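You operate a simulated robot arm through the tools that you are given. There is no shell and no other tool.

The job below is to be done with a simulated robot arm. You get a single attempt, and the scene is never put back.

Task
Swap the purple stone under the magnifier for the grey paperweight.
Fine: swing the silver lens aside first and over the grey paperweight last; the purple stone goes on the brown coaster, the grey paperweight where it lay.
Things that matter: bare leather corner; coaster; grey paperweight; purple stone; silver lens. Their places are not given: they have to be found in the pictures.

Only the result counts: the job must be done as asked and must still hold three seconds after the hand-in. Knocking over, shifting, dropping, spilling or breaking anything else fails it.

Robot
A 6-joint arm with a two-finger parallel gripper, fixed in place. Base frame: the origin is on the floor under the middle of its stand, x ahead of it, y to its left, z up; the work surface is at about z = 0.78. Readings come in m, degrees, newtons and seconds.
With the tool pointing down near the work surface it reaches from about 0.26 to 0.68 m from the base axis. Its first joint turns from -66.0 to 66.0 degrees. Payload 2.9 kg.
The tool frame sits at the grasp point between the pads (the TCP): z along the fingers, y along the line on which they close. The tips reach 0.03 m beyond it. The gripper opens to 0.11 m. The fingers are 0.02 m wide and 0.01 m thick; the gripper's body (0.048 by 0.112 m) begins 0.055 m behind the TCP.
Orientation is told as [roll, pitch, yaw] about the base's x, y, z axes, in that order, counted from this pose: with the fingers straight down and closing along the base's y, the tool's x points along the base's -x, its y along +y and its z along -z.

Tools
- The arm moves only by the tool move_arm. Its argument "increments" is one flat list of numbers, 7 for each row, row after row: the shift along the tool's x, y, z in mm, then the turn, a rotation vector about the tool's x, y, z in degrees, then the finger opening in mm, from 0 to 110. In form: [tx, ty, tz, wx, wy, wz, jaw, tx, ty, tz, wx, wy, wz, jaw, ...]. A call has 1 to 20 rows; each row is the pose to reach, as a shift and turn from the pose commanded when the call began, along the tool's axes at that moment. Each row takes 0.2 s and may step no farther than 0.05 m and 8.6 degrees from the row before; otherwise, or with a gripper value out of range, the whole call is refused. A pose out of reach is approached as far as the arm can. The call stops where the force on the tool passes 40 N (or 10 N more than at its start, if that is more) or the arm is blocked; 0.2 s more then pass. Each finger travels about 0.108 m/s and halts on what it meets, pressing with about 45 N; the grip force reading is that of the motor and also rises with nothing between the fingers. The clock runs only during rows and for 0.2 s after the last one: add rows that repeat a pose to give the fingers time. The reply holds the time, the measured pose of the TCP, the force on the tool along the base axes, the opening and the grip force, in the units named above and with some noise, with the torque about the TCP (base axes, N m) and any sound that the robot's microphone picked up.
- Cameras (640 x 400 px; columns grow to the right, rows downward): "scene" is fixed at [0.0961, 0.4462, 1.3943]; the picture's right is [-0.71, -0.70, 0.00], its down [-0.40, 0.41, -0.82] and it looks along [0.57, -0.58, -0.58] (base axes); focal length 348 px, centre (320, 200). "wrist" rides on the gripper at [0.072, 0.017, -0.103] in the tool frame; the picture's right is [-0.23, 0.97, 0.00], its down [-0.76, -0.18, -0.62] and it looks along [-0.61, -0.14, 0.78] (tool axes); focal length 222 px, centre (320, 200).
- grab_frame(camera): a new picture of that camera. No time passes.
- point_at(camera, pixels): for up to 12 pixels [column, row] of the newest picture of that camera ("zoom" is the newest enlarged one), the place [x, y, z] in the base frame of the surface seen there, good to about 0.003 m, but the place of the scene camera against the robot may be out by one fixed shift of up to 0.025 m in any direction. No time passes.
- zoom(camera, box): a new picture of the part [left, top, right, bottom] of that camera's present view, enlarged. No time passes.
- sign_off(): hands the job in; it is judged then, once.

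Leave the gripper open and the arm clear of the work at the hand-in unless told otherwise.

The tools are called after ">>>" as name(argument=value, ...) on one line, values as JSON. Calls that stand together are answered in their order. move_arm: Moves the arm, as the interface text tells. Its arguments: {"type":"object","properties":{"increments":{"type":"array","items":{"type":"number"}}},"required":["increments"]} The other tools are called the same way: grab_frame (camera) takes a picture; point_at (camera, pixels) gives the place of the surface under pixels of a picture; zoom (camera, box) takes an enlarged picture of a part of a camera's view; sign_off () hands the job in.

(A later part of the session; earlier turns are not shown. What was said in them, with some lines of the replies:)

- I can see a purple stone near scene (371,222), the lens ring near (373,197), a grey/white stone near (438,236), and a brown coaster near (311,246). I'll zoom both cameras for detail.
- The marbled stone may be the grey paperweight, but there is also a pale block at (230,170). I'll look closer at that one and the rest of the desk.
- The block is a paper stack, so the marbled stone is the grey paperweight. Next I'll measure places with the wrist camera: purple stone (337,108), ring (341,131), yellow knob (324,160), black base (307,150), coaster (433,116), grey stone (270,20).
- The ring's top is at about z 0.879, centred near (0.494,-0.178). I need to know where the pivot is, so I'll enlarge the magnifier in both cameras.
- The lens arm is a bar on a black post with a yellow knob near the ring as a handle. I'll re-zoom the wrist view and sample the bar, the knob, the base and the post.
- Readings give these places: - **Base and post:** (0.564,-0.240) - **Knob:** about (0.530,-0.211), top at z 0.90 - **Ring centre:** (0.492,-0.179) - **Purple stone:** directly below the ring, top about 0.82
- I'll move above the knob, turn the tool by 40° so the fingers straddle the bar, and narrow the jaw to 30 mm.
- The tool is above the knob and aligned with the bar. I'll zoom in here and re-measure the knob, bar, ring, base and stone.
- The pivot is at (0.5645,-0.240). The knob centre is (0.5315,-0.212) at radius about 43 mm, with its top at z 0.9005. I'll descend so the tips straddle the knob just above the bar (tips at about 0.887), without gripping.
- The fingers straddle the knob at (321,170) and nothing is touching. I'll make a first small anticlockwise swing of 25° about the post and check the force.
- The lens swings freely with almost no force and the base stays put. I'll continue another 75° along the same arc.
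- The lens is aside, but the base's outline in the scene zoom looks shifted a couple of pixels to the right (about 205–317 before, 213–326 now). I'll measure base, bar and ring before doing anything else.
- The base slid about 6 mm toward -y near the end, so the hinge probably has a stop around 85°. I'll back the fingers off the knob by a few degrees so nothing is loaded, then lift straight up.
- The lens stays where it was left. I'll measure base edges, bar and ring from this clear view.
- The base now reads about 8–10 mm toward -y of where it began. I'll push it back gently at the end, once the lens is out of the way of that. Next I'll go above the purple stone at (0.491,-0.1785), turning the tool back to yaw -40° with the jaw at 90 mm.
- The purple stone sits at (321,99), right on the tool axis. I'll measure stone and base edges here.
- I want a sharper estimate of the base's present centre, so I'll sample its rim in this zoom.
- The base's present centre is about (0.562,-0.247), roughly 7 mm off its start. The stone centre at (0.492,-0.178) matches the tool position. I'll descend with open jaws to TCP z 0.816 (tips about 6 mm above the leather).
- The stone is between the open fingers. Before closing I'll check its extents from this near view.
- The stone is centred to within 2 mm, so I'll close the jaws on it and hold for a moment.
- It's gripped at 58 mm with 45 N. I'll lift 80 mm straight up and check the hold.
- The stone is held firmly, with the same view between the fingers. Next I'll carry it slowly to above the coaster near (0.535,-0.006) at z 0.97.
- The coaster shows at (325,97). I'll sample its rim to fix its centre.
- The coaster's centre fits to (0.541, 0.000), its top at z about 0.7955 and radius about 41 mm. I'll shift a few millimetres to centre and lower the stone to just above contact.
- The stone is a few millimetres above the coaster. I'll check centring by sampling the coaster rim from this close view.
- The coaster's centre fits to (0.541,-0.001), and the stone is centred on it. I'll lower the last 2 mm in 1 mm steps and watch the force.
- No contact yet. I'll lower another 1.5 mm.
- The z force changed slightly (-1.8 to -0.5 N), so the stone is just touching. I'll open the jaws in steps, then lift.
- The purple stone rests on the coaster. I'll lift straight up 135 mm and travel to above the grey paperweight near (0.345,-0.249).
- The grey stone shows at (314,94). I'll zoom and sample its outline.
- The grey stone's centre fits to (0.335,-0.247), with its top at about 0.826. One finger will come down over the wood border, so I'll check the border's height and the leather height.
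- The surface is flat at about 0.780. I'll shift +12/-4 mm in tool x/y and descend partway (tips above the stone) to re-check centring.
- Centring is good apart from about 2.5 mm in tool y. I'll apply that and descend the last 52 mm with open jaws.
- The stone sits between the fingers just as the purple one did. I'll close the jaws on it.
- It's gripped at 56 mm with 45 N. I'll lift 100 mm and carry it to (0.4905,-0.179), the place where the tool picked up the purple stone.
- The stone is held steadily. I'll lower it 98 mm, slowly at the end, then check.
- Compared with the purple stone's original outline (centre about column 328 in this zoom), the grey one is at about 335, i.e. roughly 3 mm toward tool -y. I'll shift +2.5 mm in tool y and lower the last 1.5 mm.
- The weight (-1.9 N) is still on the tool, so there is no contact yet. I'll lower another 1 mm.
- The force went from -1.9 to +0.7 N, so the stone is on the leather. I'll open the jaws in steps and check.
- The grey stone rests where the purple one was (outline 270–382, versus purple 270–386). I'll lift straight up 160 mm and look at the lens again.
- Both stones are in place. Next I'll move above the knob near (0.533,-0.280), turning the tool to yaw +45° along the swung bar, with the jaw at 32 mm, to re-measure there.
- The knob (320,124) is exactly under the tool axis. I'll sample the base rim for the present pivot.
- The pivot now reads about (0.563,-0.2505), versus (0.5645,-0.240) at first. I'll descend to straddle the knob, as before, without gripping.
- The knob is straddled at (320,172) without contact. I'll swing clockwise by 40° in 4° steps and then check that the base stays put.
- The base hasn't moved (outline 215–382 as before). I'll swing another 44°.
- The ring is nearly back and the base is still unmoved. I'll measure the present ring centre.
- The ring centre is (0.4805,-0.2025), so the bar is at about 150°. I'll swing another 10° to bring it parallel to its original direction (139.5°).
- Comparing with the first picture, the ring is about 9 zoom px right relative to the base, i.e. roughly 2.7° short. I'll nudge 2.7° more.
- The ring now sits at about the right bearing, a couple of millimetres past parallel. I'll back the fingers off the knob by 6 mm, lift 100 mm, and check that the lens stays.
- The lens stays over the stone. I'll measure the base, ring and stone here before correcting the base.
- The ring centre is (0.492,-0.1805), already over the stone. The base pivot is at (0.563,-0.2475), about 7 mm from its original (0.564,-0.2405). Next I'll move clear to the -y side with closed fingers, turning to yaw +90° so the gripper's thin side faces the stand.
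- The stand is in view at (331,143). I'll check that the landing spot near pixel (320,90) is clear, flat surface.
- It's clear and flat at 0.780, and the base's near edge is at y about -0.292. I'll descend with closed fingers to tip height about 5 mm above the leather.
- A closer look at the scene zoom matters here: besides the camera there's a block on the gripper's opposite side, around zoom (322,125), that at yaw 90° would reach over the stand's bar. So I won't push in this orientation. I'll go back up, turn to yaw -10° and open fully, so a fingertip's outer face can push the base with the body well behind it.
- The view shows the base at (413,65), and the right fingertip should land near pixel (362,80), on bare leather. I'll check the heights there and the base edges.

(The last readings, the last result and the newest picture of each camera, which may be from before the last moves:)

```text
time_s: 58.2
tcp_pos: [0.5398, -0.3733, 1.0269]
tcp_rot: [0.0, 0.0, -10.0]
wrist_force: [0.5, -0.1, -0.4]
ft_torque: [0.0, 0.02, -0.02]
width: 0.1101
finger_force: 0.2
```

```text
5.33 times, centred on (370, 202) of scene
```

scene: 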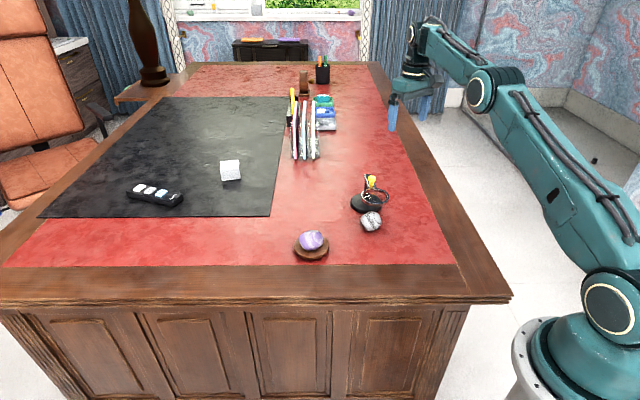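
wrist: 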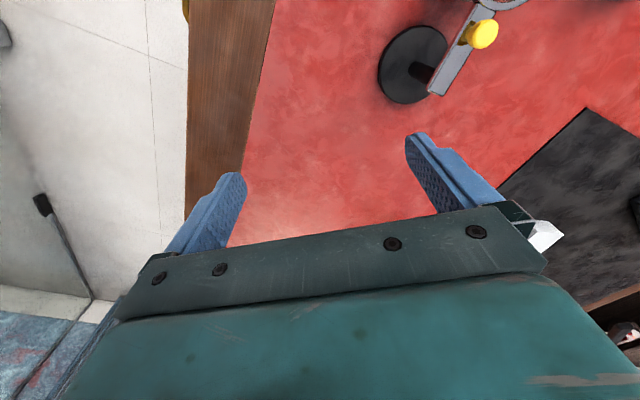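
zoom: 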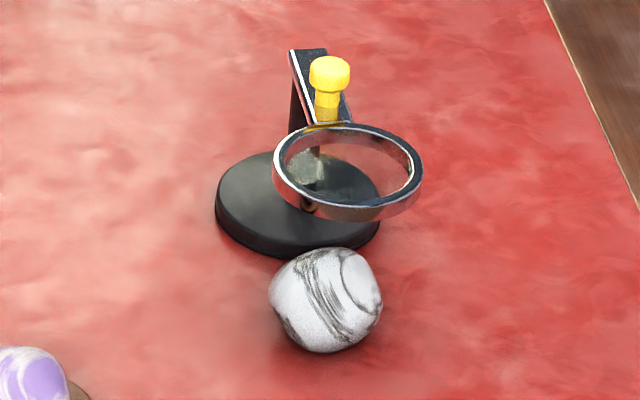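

Gap from the fingertip's outer face to the base should be about 20 mm. I'll descend 210 mm there.

>>> move_arm(increments=[0, 0, 45, 0, 0, 0, 110, 0, 0, 90, 0, 0, 0, 110, 0, 0, 135, 0, 0, 0, 110, 0, 0, 175, 0, 0, 0, 110, 0, 0, 198, 0, 0, 0, 110, 0, 0, 210.5, 0, 0, 0, 110, 0, 0, 210.5, 0, 0, 0, 110])

>>> grab_frame(camera="wrist")

>>> zoom(camera="scene", box=[330, 130, 430, 240])

```text
time_s: 59.8
tcp_pos: [0.542, -0.3741, 0.8165]
tcp_rot: [0.0, 0.0, -10.0]
wrist_force: [0.3, 0.4, -1.0]
ft_torque: [0.01, 0.03, 0.01]
width: 0.1101
finger_force: 0.0
```

```text
taken
```

wrist: 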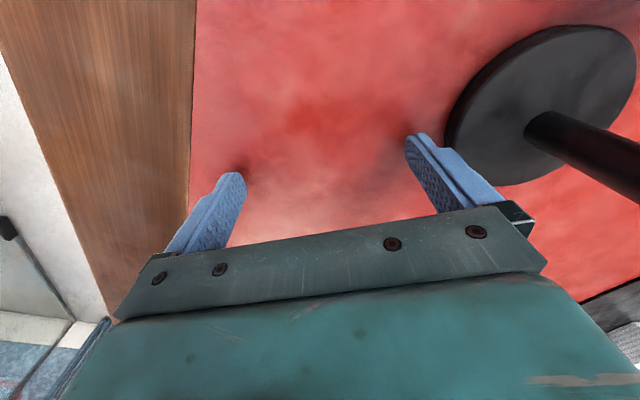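

```text
3.64 times, centred on (380, 185) of scene
```

zoom: 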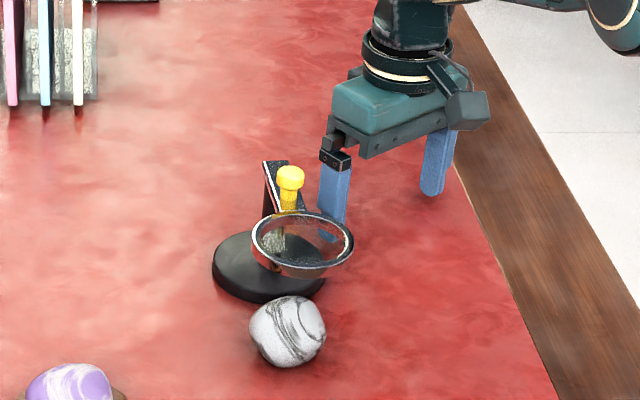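

The fingertip is about 2 cm from the base with everything clear. I'll approach 16 mm in small steps and look.

>>> move_arm(increments=[0, 4, 0, 0, 0, 0, 110, 0, 8, 0, 0, 0, 0, 110, 0, 12, 0, 0, 0, 0, 110, 0, 16, 0, 0, 0, 0, 110, 0, 16, 0, 0, 0, 0, 110])

>>> zoom(camera="wrist", box=[380, 40, 560, 230])

>>> zoom(camera="scene", box=[330, 165, 410, 240])

```text
time_s: 61.0
tcp_pos: [0.5441, -0.3567, 0.8141]
tcp_rot: [0.0, 0.1, -10.0]
wrist_force: [-0.3, -0.3, 0.1]
ft_torque: [-0.04, -0.01, -0.03]
width: 0.1101
finger_force: 0.1
```

```text
2.11 times, centred on (470, 135) of wrist
```

zoom: 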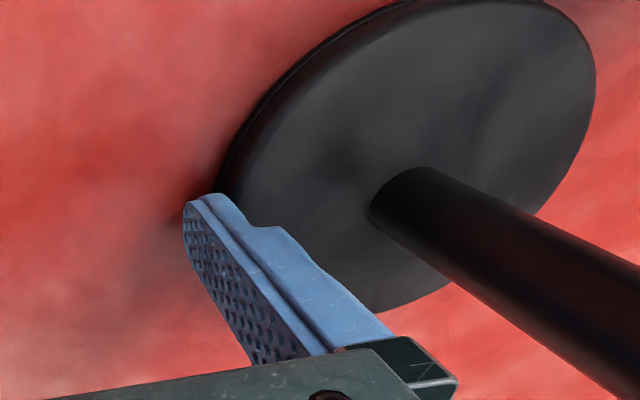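

```text
5.33 times, centred on (370, 202) of scene
```

zoom: 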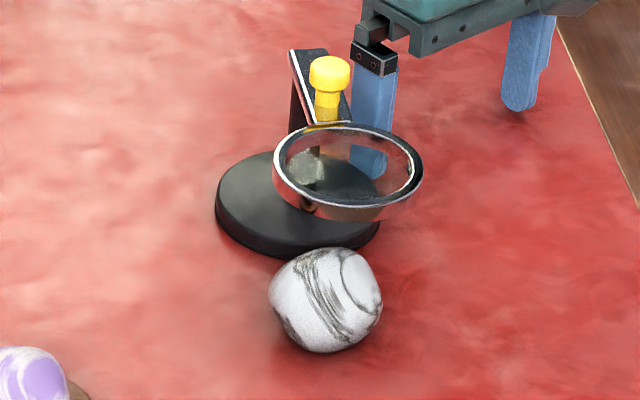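

Close, but not touching; the base outline is unchanged. I'll advance 5 mm more in 1 mm steps.

>>> move_arm(increments=[0, 1, 0, 0, 0, 0, 110, 0, 2, 0, 0, 0, 0, 110, 0, 3, 0, 0, 0, 0, 110, 0, 4, 0, 0, 0, 0, 110, 0, 5, 0, 0, 0, 0, 110])

>>> zoom(camera="scene", box=[330, 165, 410, 240])

>>> zoom(camera="wrist", box=[380, 40, 560, 230])

```text
time_s: 62.2
tcp_pos: [0.5437, -0.3532, 0.8154]
tcp_rot: [0.0, -0.1, -10.1]
wrist_force: [-0.3, -3.9, 0.6]
ft_torque: [0.0, -0.03, -0.03]
width: 0.1081
finger_force: 0.0
```

```text
5.33 times, centred on (370, 202) of scene
```

zoom: 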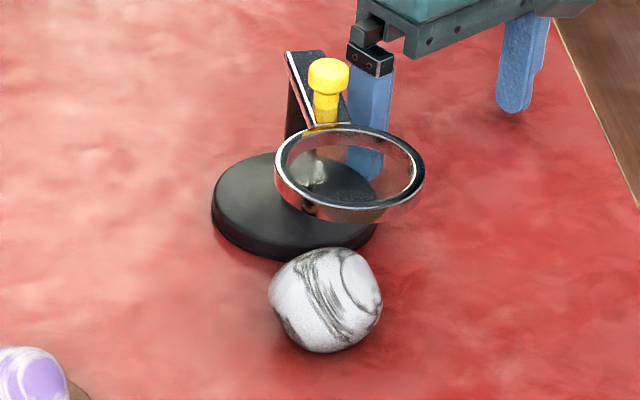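

```text
2.11 times, centred on (470, 135) of wrist
```

zoom: 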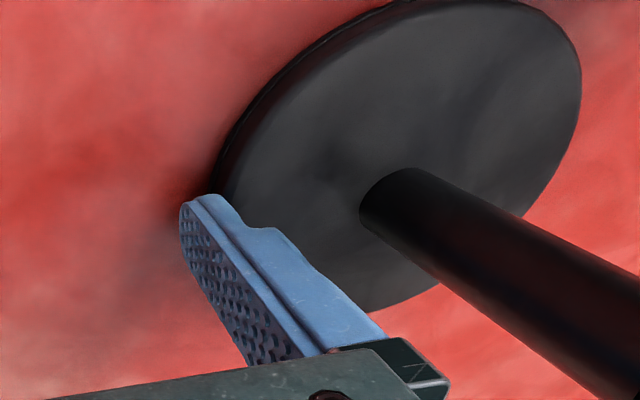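

Contact: -3.9 N, and the base has begun sliding (left edge 215 → 211, target 204). I'll push 4.5 mm more in small steps.

>>> move_arm(increments=[0, 0.8, 0, 0, 0, 0, 110, 0, 1.6, 0, 0, 0, 0, 110, 0, 2.4, 0, 0, 0, 0, 110, 0, 3.2, 0, 0, 0, 0, 110, 0, 4, 0, 0, 0, 0, 110, 0, 4.5, 0, 0, 0, 0, 110])

>>> zoom(camera="scene", box=[330, 165, 410, 240])

```text
time_s: 63.6
tcp_pos: [0.5454, -0.3481, 0.8159]
tcp_rot: [-0.1, 0.0, -10.0]
wrist_force: [0.2, -3.1, -0.2]
ft_torque: [-0.16, 0.04, -0.04]
width: 0.1086
finger_force: 0.1
```

```text
5.33 times, centred on (370, 202) of scene
```

zoom: 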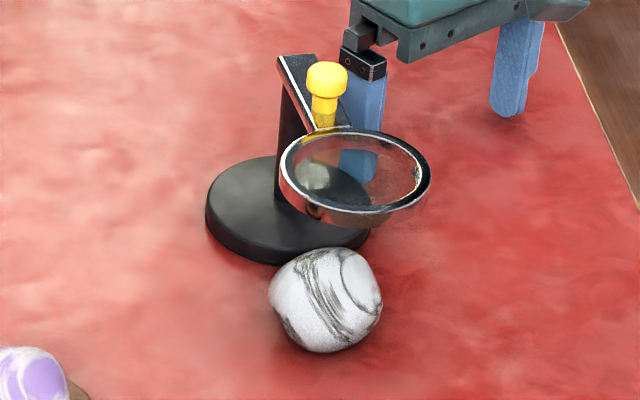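

The base is back at its original outline (205–371, bottom 265). The lens turned slightly relative to it. I'll back the finger away 20 mm and lift.

>>> move_arm(increments=[0, -4, 0, 0, 0, 0, 110, 0, -10, 0, 0, 0, 0, 110, 0, -20, 0, 0, 0, 0, 110, 0, -25, -20, 0, 0, 0, 110, 0, -25, -60, 0, 0, 0, 110, 0, -25, -105, 0, 0, 0, 110, 0, -25, -150, 0, 0, 0, 110, 0, -25, -195, 0, 0, 0, 110, 0, -25, -210, 0, 0, 0, 110, 0, -25, -210, 0, 0, 0, 110])

>>> zoom(camera="scene", box=[330, 165, 410, 240])

>>> grab_frame(camera="wrist")

```text
time_s: 65.8
tcp_pos: [0.5408, -0.3755, 1.0262]
tcp_rot: [0.0, 0.0, -10.0]
wrist_force: [-0.8, -0.1, 0.2]
ft_torque: [-0.01, 0.0, -0.05]
width: 0.1101
finger_force: 0.1
```

```text
5.33 times, centred on (370, 202) of scene
```

zoom: 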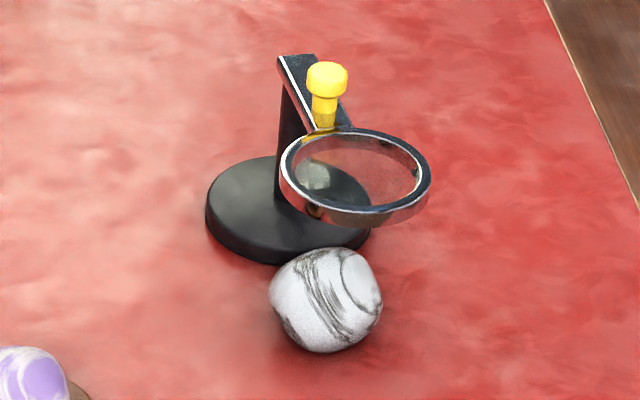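

```text
taken
```

wrist: 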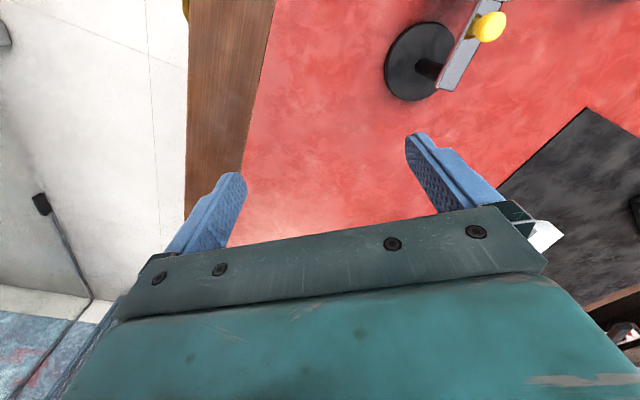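

The base and post are now where they started (bar end at 278–315 as at first); the ring is about 4° off anticlockwise. I'll go above the knob, near (0.529,-0.215), for a small correcting nudge.

>>> move_arm(increments=[7.8, 31, 3, 0, 0, 5.2, 90, 15.6, 62, 6, 0, 0, 10.4, 70, 23.5, 93, 9, 0, 0, 15.6, 50, 31.3, 123.9, 12, 0, 0, 20.8, 32, 39.1, 154.9, 15, 0, 0, 26, 32, 39.1, 154.9, 15, 0, 0, 26, 32])

>>> grab_frame(camera="wrist")

>>> point_at(camera="wrist", pixels=[[320, 123], [316, 163], [334, 160], [269, 52], [343, 52], [305, 10], [312, 97], [320, 118]])

```text
time_s: 67.2
tcp_pos: [0.5279, -0.2131, 1.0111]
tcp_rot: [0.0, 0.0, -36.0]
wrist_force: [0.6, -0.4, -0.3]
ft_torque: [-0.04, 0.0, 0.02]
width: 0.0319
finger_force: 0.1
```

```text
taken
```

wrist: 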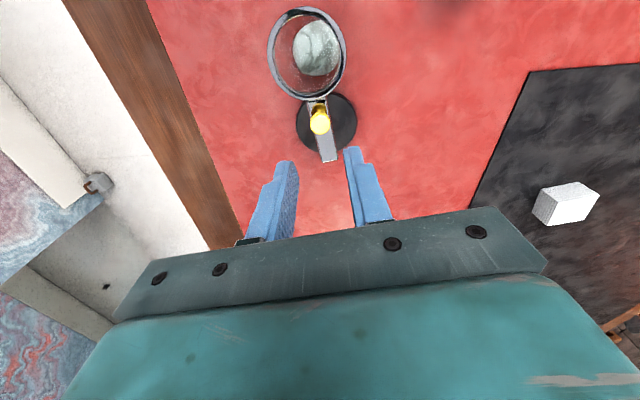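

```text
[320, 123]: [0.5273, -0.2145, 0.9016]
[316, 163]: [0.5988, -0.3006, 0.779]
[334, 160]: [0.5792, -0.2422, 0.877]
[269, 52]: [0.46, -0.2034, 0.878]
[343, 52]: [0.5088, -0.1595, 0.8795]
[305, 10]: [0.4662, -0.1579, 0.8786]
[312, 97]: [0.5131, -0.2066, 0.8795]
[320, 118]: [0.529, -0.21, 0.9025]
```

The ring centre is at (0.487,-0.182) versus the original (0.4915,-0.1775). I'll descend, straddle the knob, and turn 12.5° clockwise (about 9° of that is free play).

>>> move_arm(increments=[0, 0, 35, 0, 0, 0, 32, 0, 0, 65, 0, 0, 0, 32, 0, 0, 85, 0, 0, 0, 32, 0, 0, 95, 0, 0, 0, 32, 0, 0, 95, 0, 0, 0, 32, -0.1, 2.2, 95, 0, 0, 3, 32, -0.2, 4.5, 95, 0, 0, 6, 32, -0.4, 6, 95, 0, 0, 8, 32, -0.7, 7.5, 95, 0, 0, 10, 32, -0.9, 8.6, 95, 0, 0, 11.5, 32, -1, 9.3, 95, 0, 0, 12.5, 32, -1, 9.3, 95, 0, 0, 12.5, 32])

>>> zoom(camera="scene", box=[330, 165, 410, 240])

>>> grab_frame(camera="wrist")

```text
time_s: 69.8
tcp_pos: [0.5364, -0.2058, 0.9159]
tcp_rot: [-0.1, 0.1, -48.5]
wrist_force: [-0.8, 0.1, -0.1]
ft_torque: [0.01, 0.02, -0.01]
width: 0.0322
finger_force: 0.1
```

```text
5.33 times, centred on (370, 202) of scene
```

zoom: 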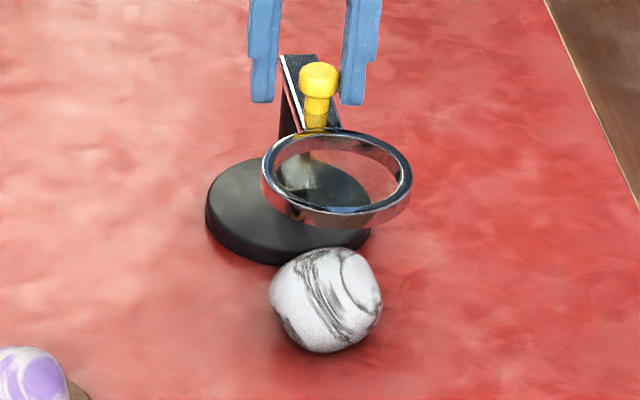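

```text
taken
```

wrist: 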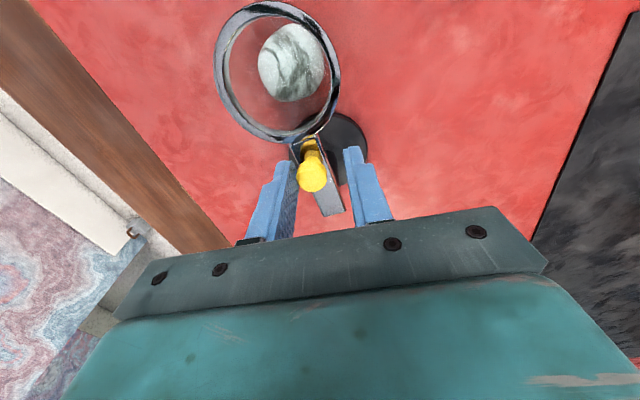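

The ring is within about 2 mm of its original place over the stone, and the base is unmoved. I'll back off the knob 5 mm, lift straight up, and open the jaws.

>>> move_arm(increments=[0, -2.5, 0, 0, 0, 0, 32, 0, -5, 0, 0, 0, 0, 32, 0, -5, -10, 0, 0, 0, 32, 0, -5, -40, 0, 0, 0, 32, 0, -5, -80, 0, 0, 0, 32, 0, -5, -120, 0, 0, 0, 40, 0, -5, -165, 0, 0, 0, 70, 0, -5, -200, 0, 0, 0, 110, 0, -5, -200, 0, 0, 0, 110])

>>> grab_frame(camera="wrist")

>>> zoom(camera="scene", box=[330, 165, 410, 240])

>>> zoom(camera="scene", box=[280, 160, 480, 285])

```text
time_s: 71.8
tcp_pos: [0.5322, -0.2105, 1.1142]
tcp_rot: [0.0, 0.0, -48.5]
wrist_force: [0.1, 0.1, 0.3]
ft_torque: [-0.02, -0.01, -0.02]
width: 0.1099
finger_force: 0.1
```

```text
taken
```

wrist: 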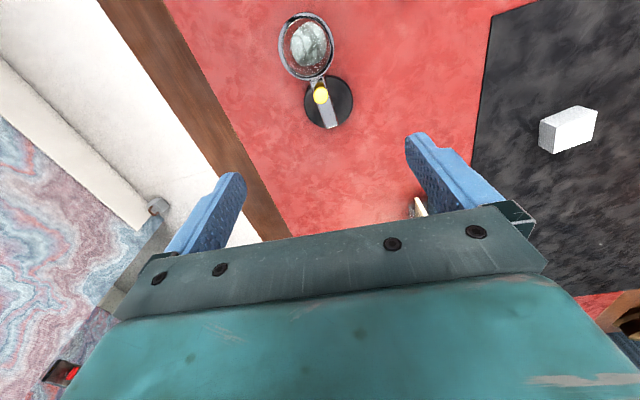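

```text
5.33 times, centred on (370, 202) of scene
```

zoom: 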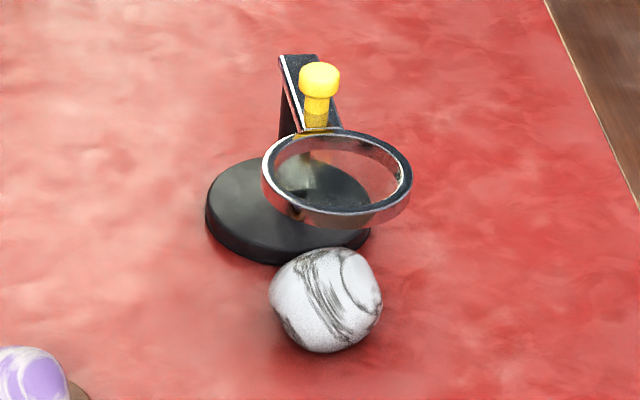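

```text
3.20 times, centred on (380, 222) of scene
```

zoom: 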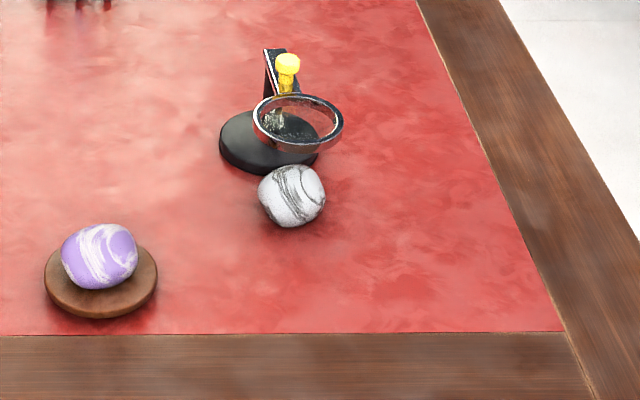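

Everything matches the original layout:
- **Ring:** over the grey stone.
- **Base:** at its first outline.
- **Purple stone:** on the coaster.
- **Coaster:** not moved.

I'll withdraw the open gripper to the starting pose and take a last look.

>>> move_arm(increments=[13.6, -11.8, 0, 0, 0, -8.1, 110, 27.1, -23.6, 0, 0, 0, -16.2, 110, 40.7, -35.4, 0, 0, 0, -24.3, 110, 54.3, -47.2, 0, 0, 0, -32.4, 110, 67.8, -59, 0, 0, 0, -40.5, 110, 81.4, -70.8, 0, 0, 0, -48.5, 110, 81.4, -70.8, 0, 0, 0, -48.5, 110])

>>> grab_frame(camera="wrist")

>>> grab_frame(camera="scene")

>>> zoom(camera="wrist", box=[220, 0, 480, 200])

```text
time_s: 73.4
tcp_pos: [0.4254, -0.196, 1.1163]
tcp_rot: [0.0, -0.1, 0.1]
wrist_force: [0.1, 0.6, -0.5]
ft_torque: [-0.01, -0.02, 0.0]
width: 0.1098
finger_force: 0.0
```

```text
taken
```

wrist: 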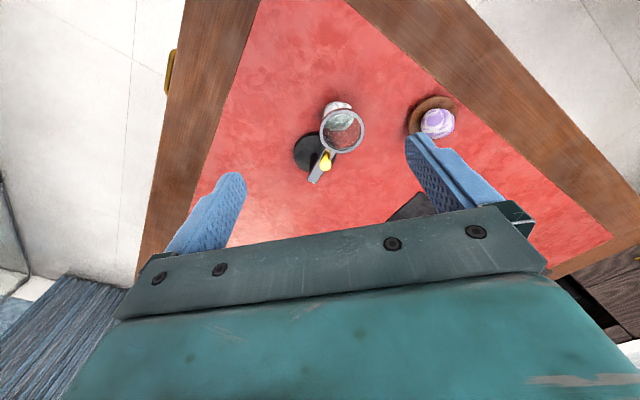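

```text
taken
```

scene: 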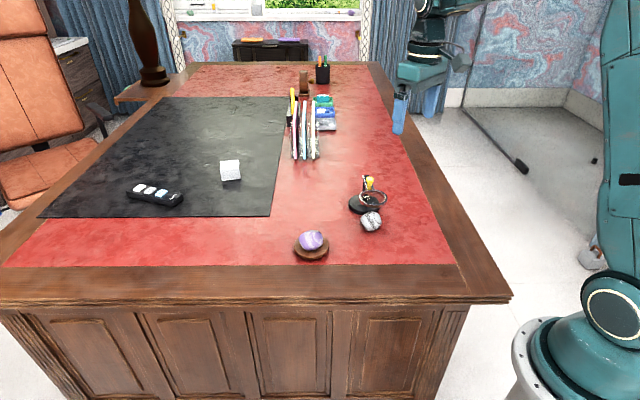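

```text
2.00 times, centred on (350, 100) of wrist
```

zoom: 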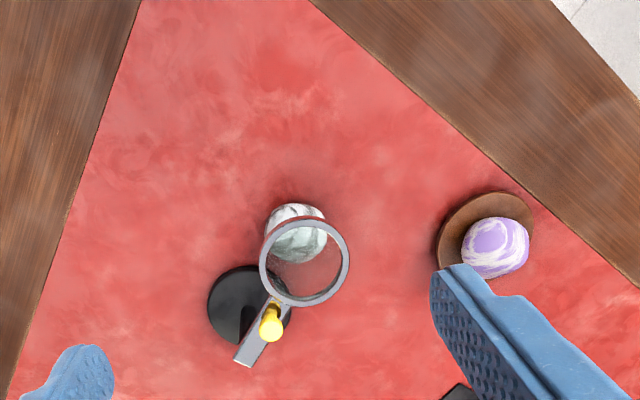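

The final pictures show all three results:
- **Lens:** over the grey stone at wrist-zoom (305,263); it was at (301,262) at first.
- **Stand base:** unmoved from its first place.
- **Purple stone:** on the coaster.

The gripper is open and clear, and nothing else has shifted, so I'm handing in.

>>> sign_off()

```text
The job is handed in.
```

The swap is done and handed in; no verdict came back with the hand-in. In the last pictures:

- **Purple stone:** it rests on the brown coaster, roughly centred. The coaster hasn't moved.
- **Grey paperweight:** it lies where the purple stone was, to within about 1–2 mm.
- **Silver lens:** it is back over the grey paperweight, about 2 mm from where it first sat.
- **Magnifier stand:** swinging the lens aside slid the stand about 7 mm. I pushed it back to its original outline with a fingertip before the final lens adjustment.

Nothing else on the desk was touched. The gripper is open and the arm is back at its starting pose.
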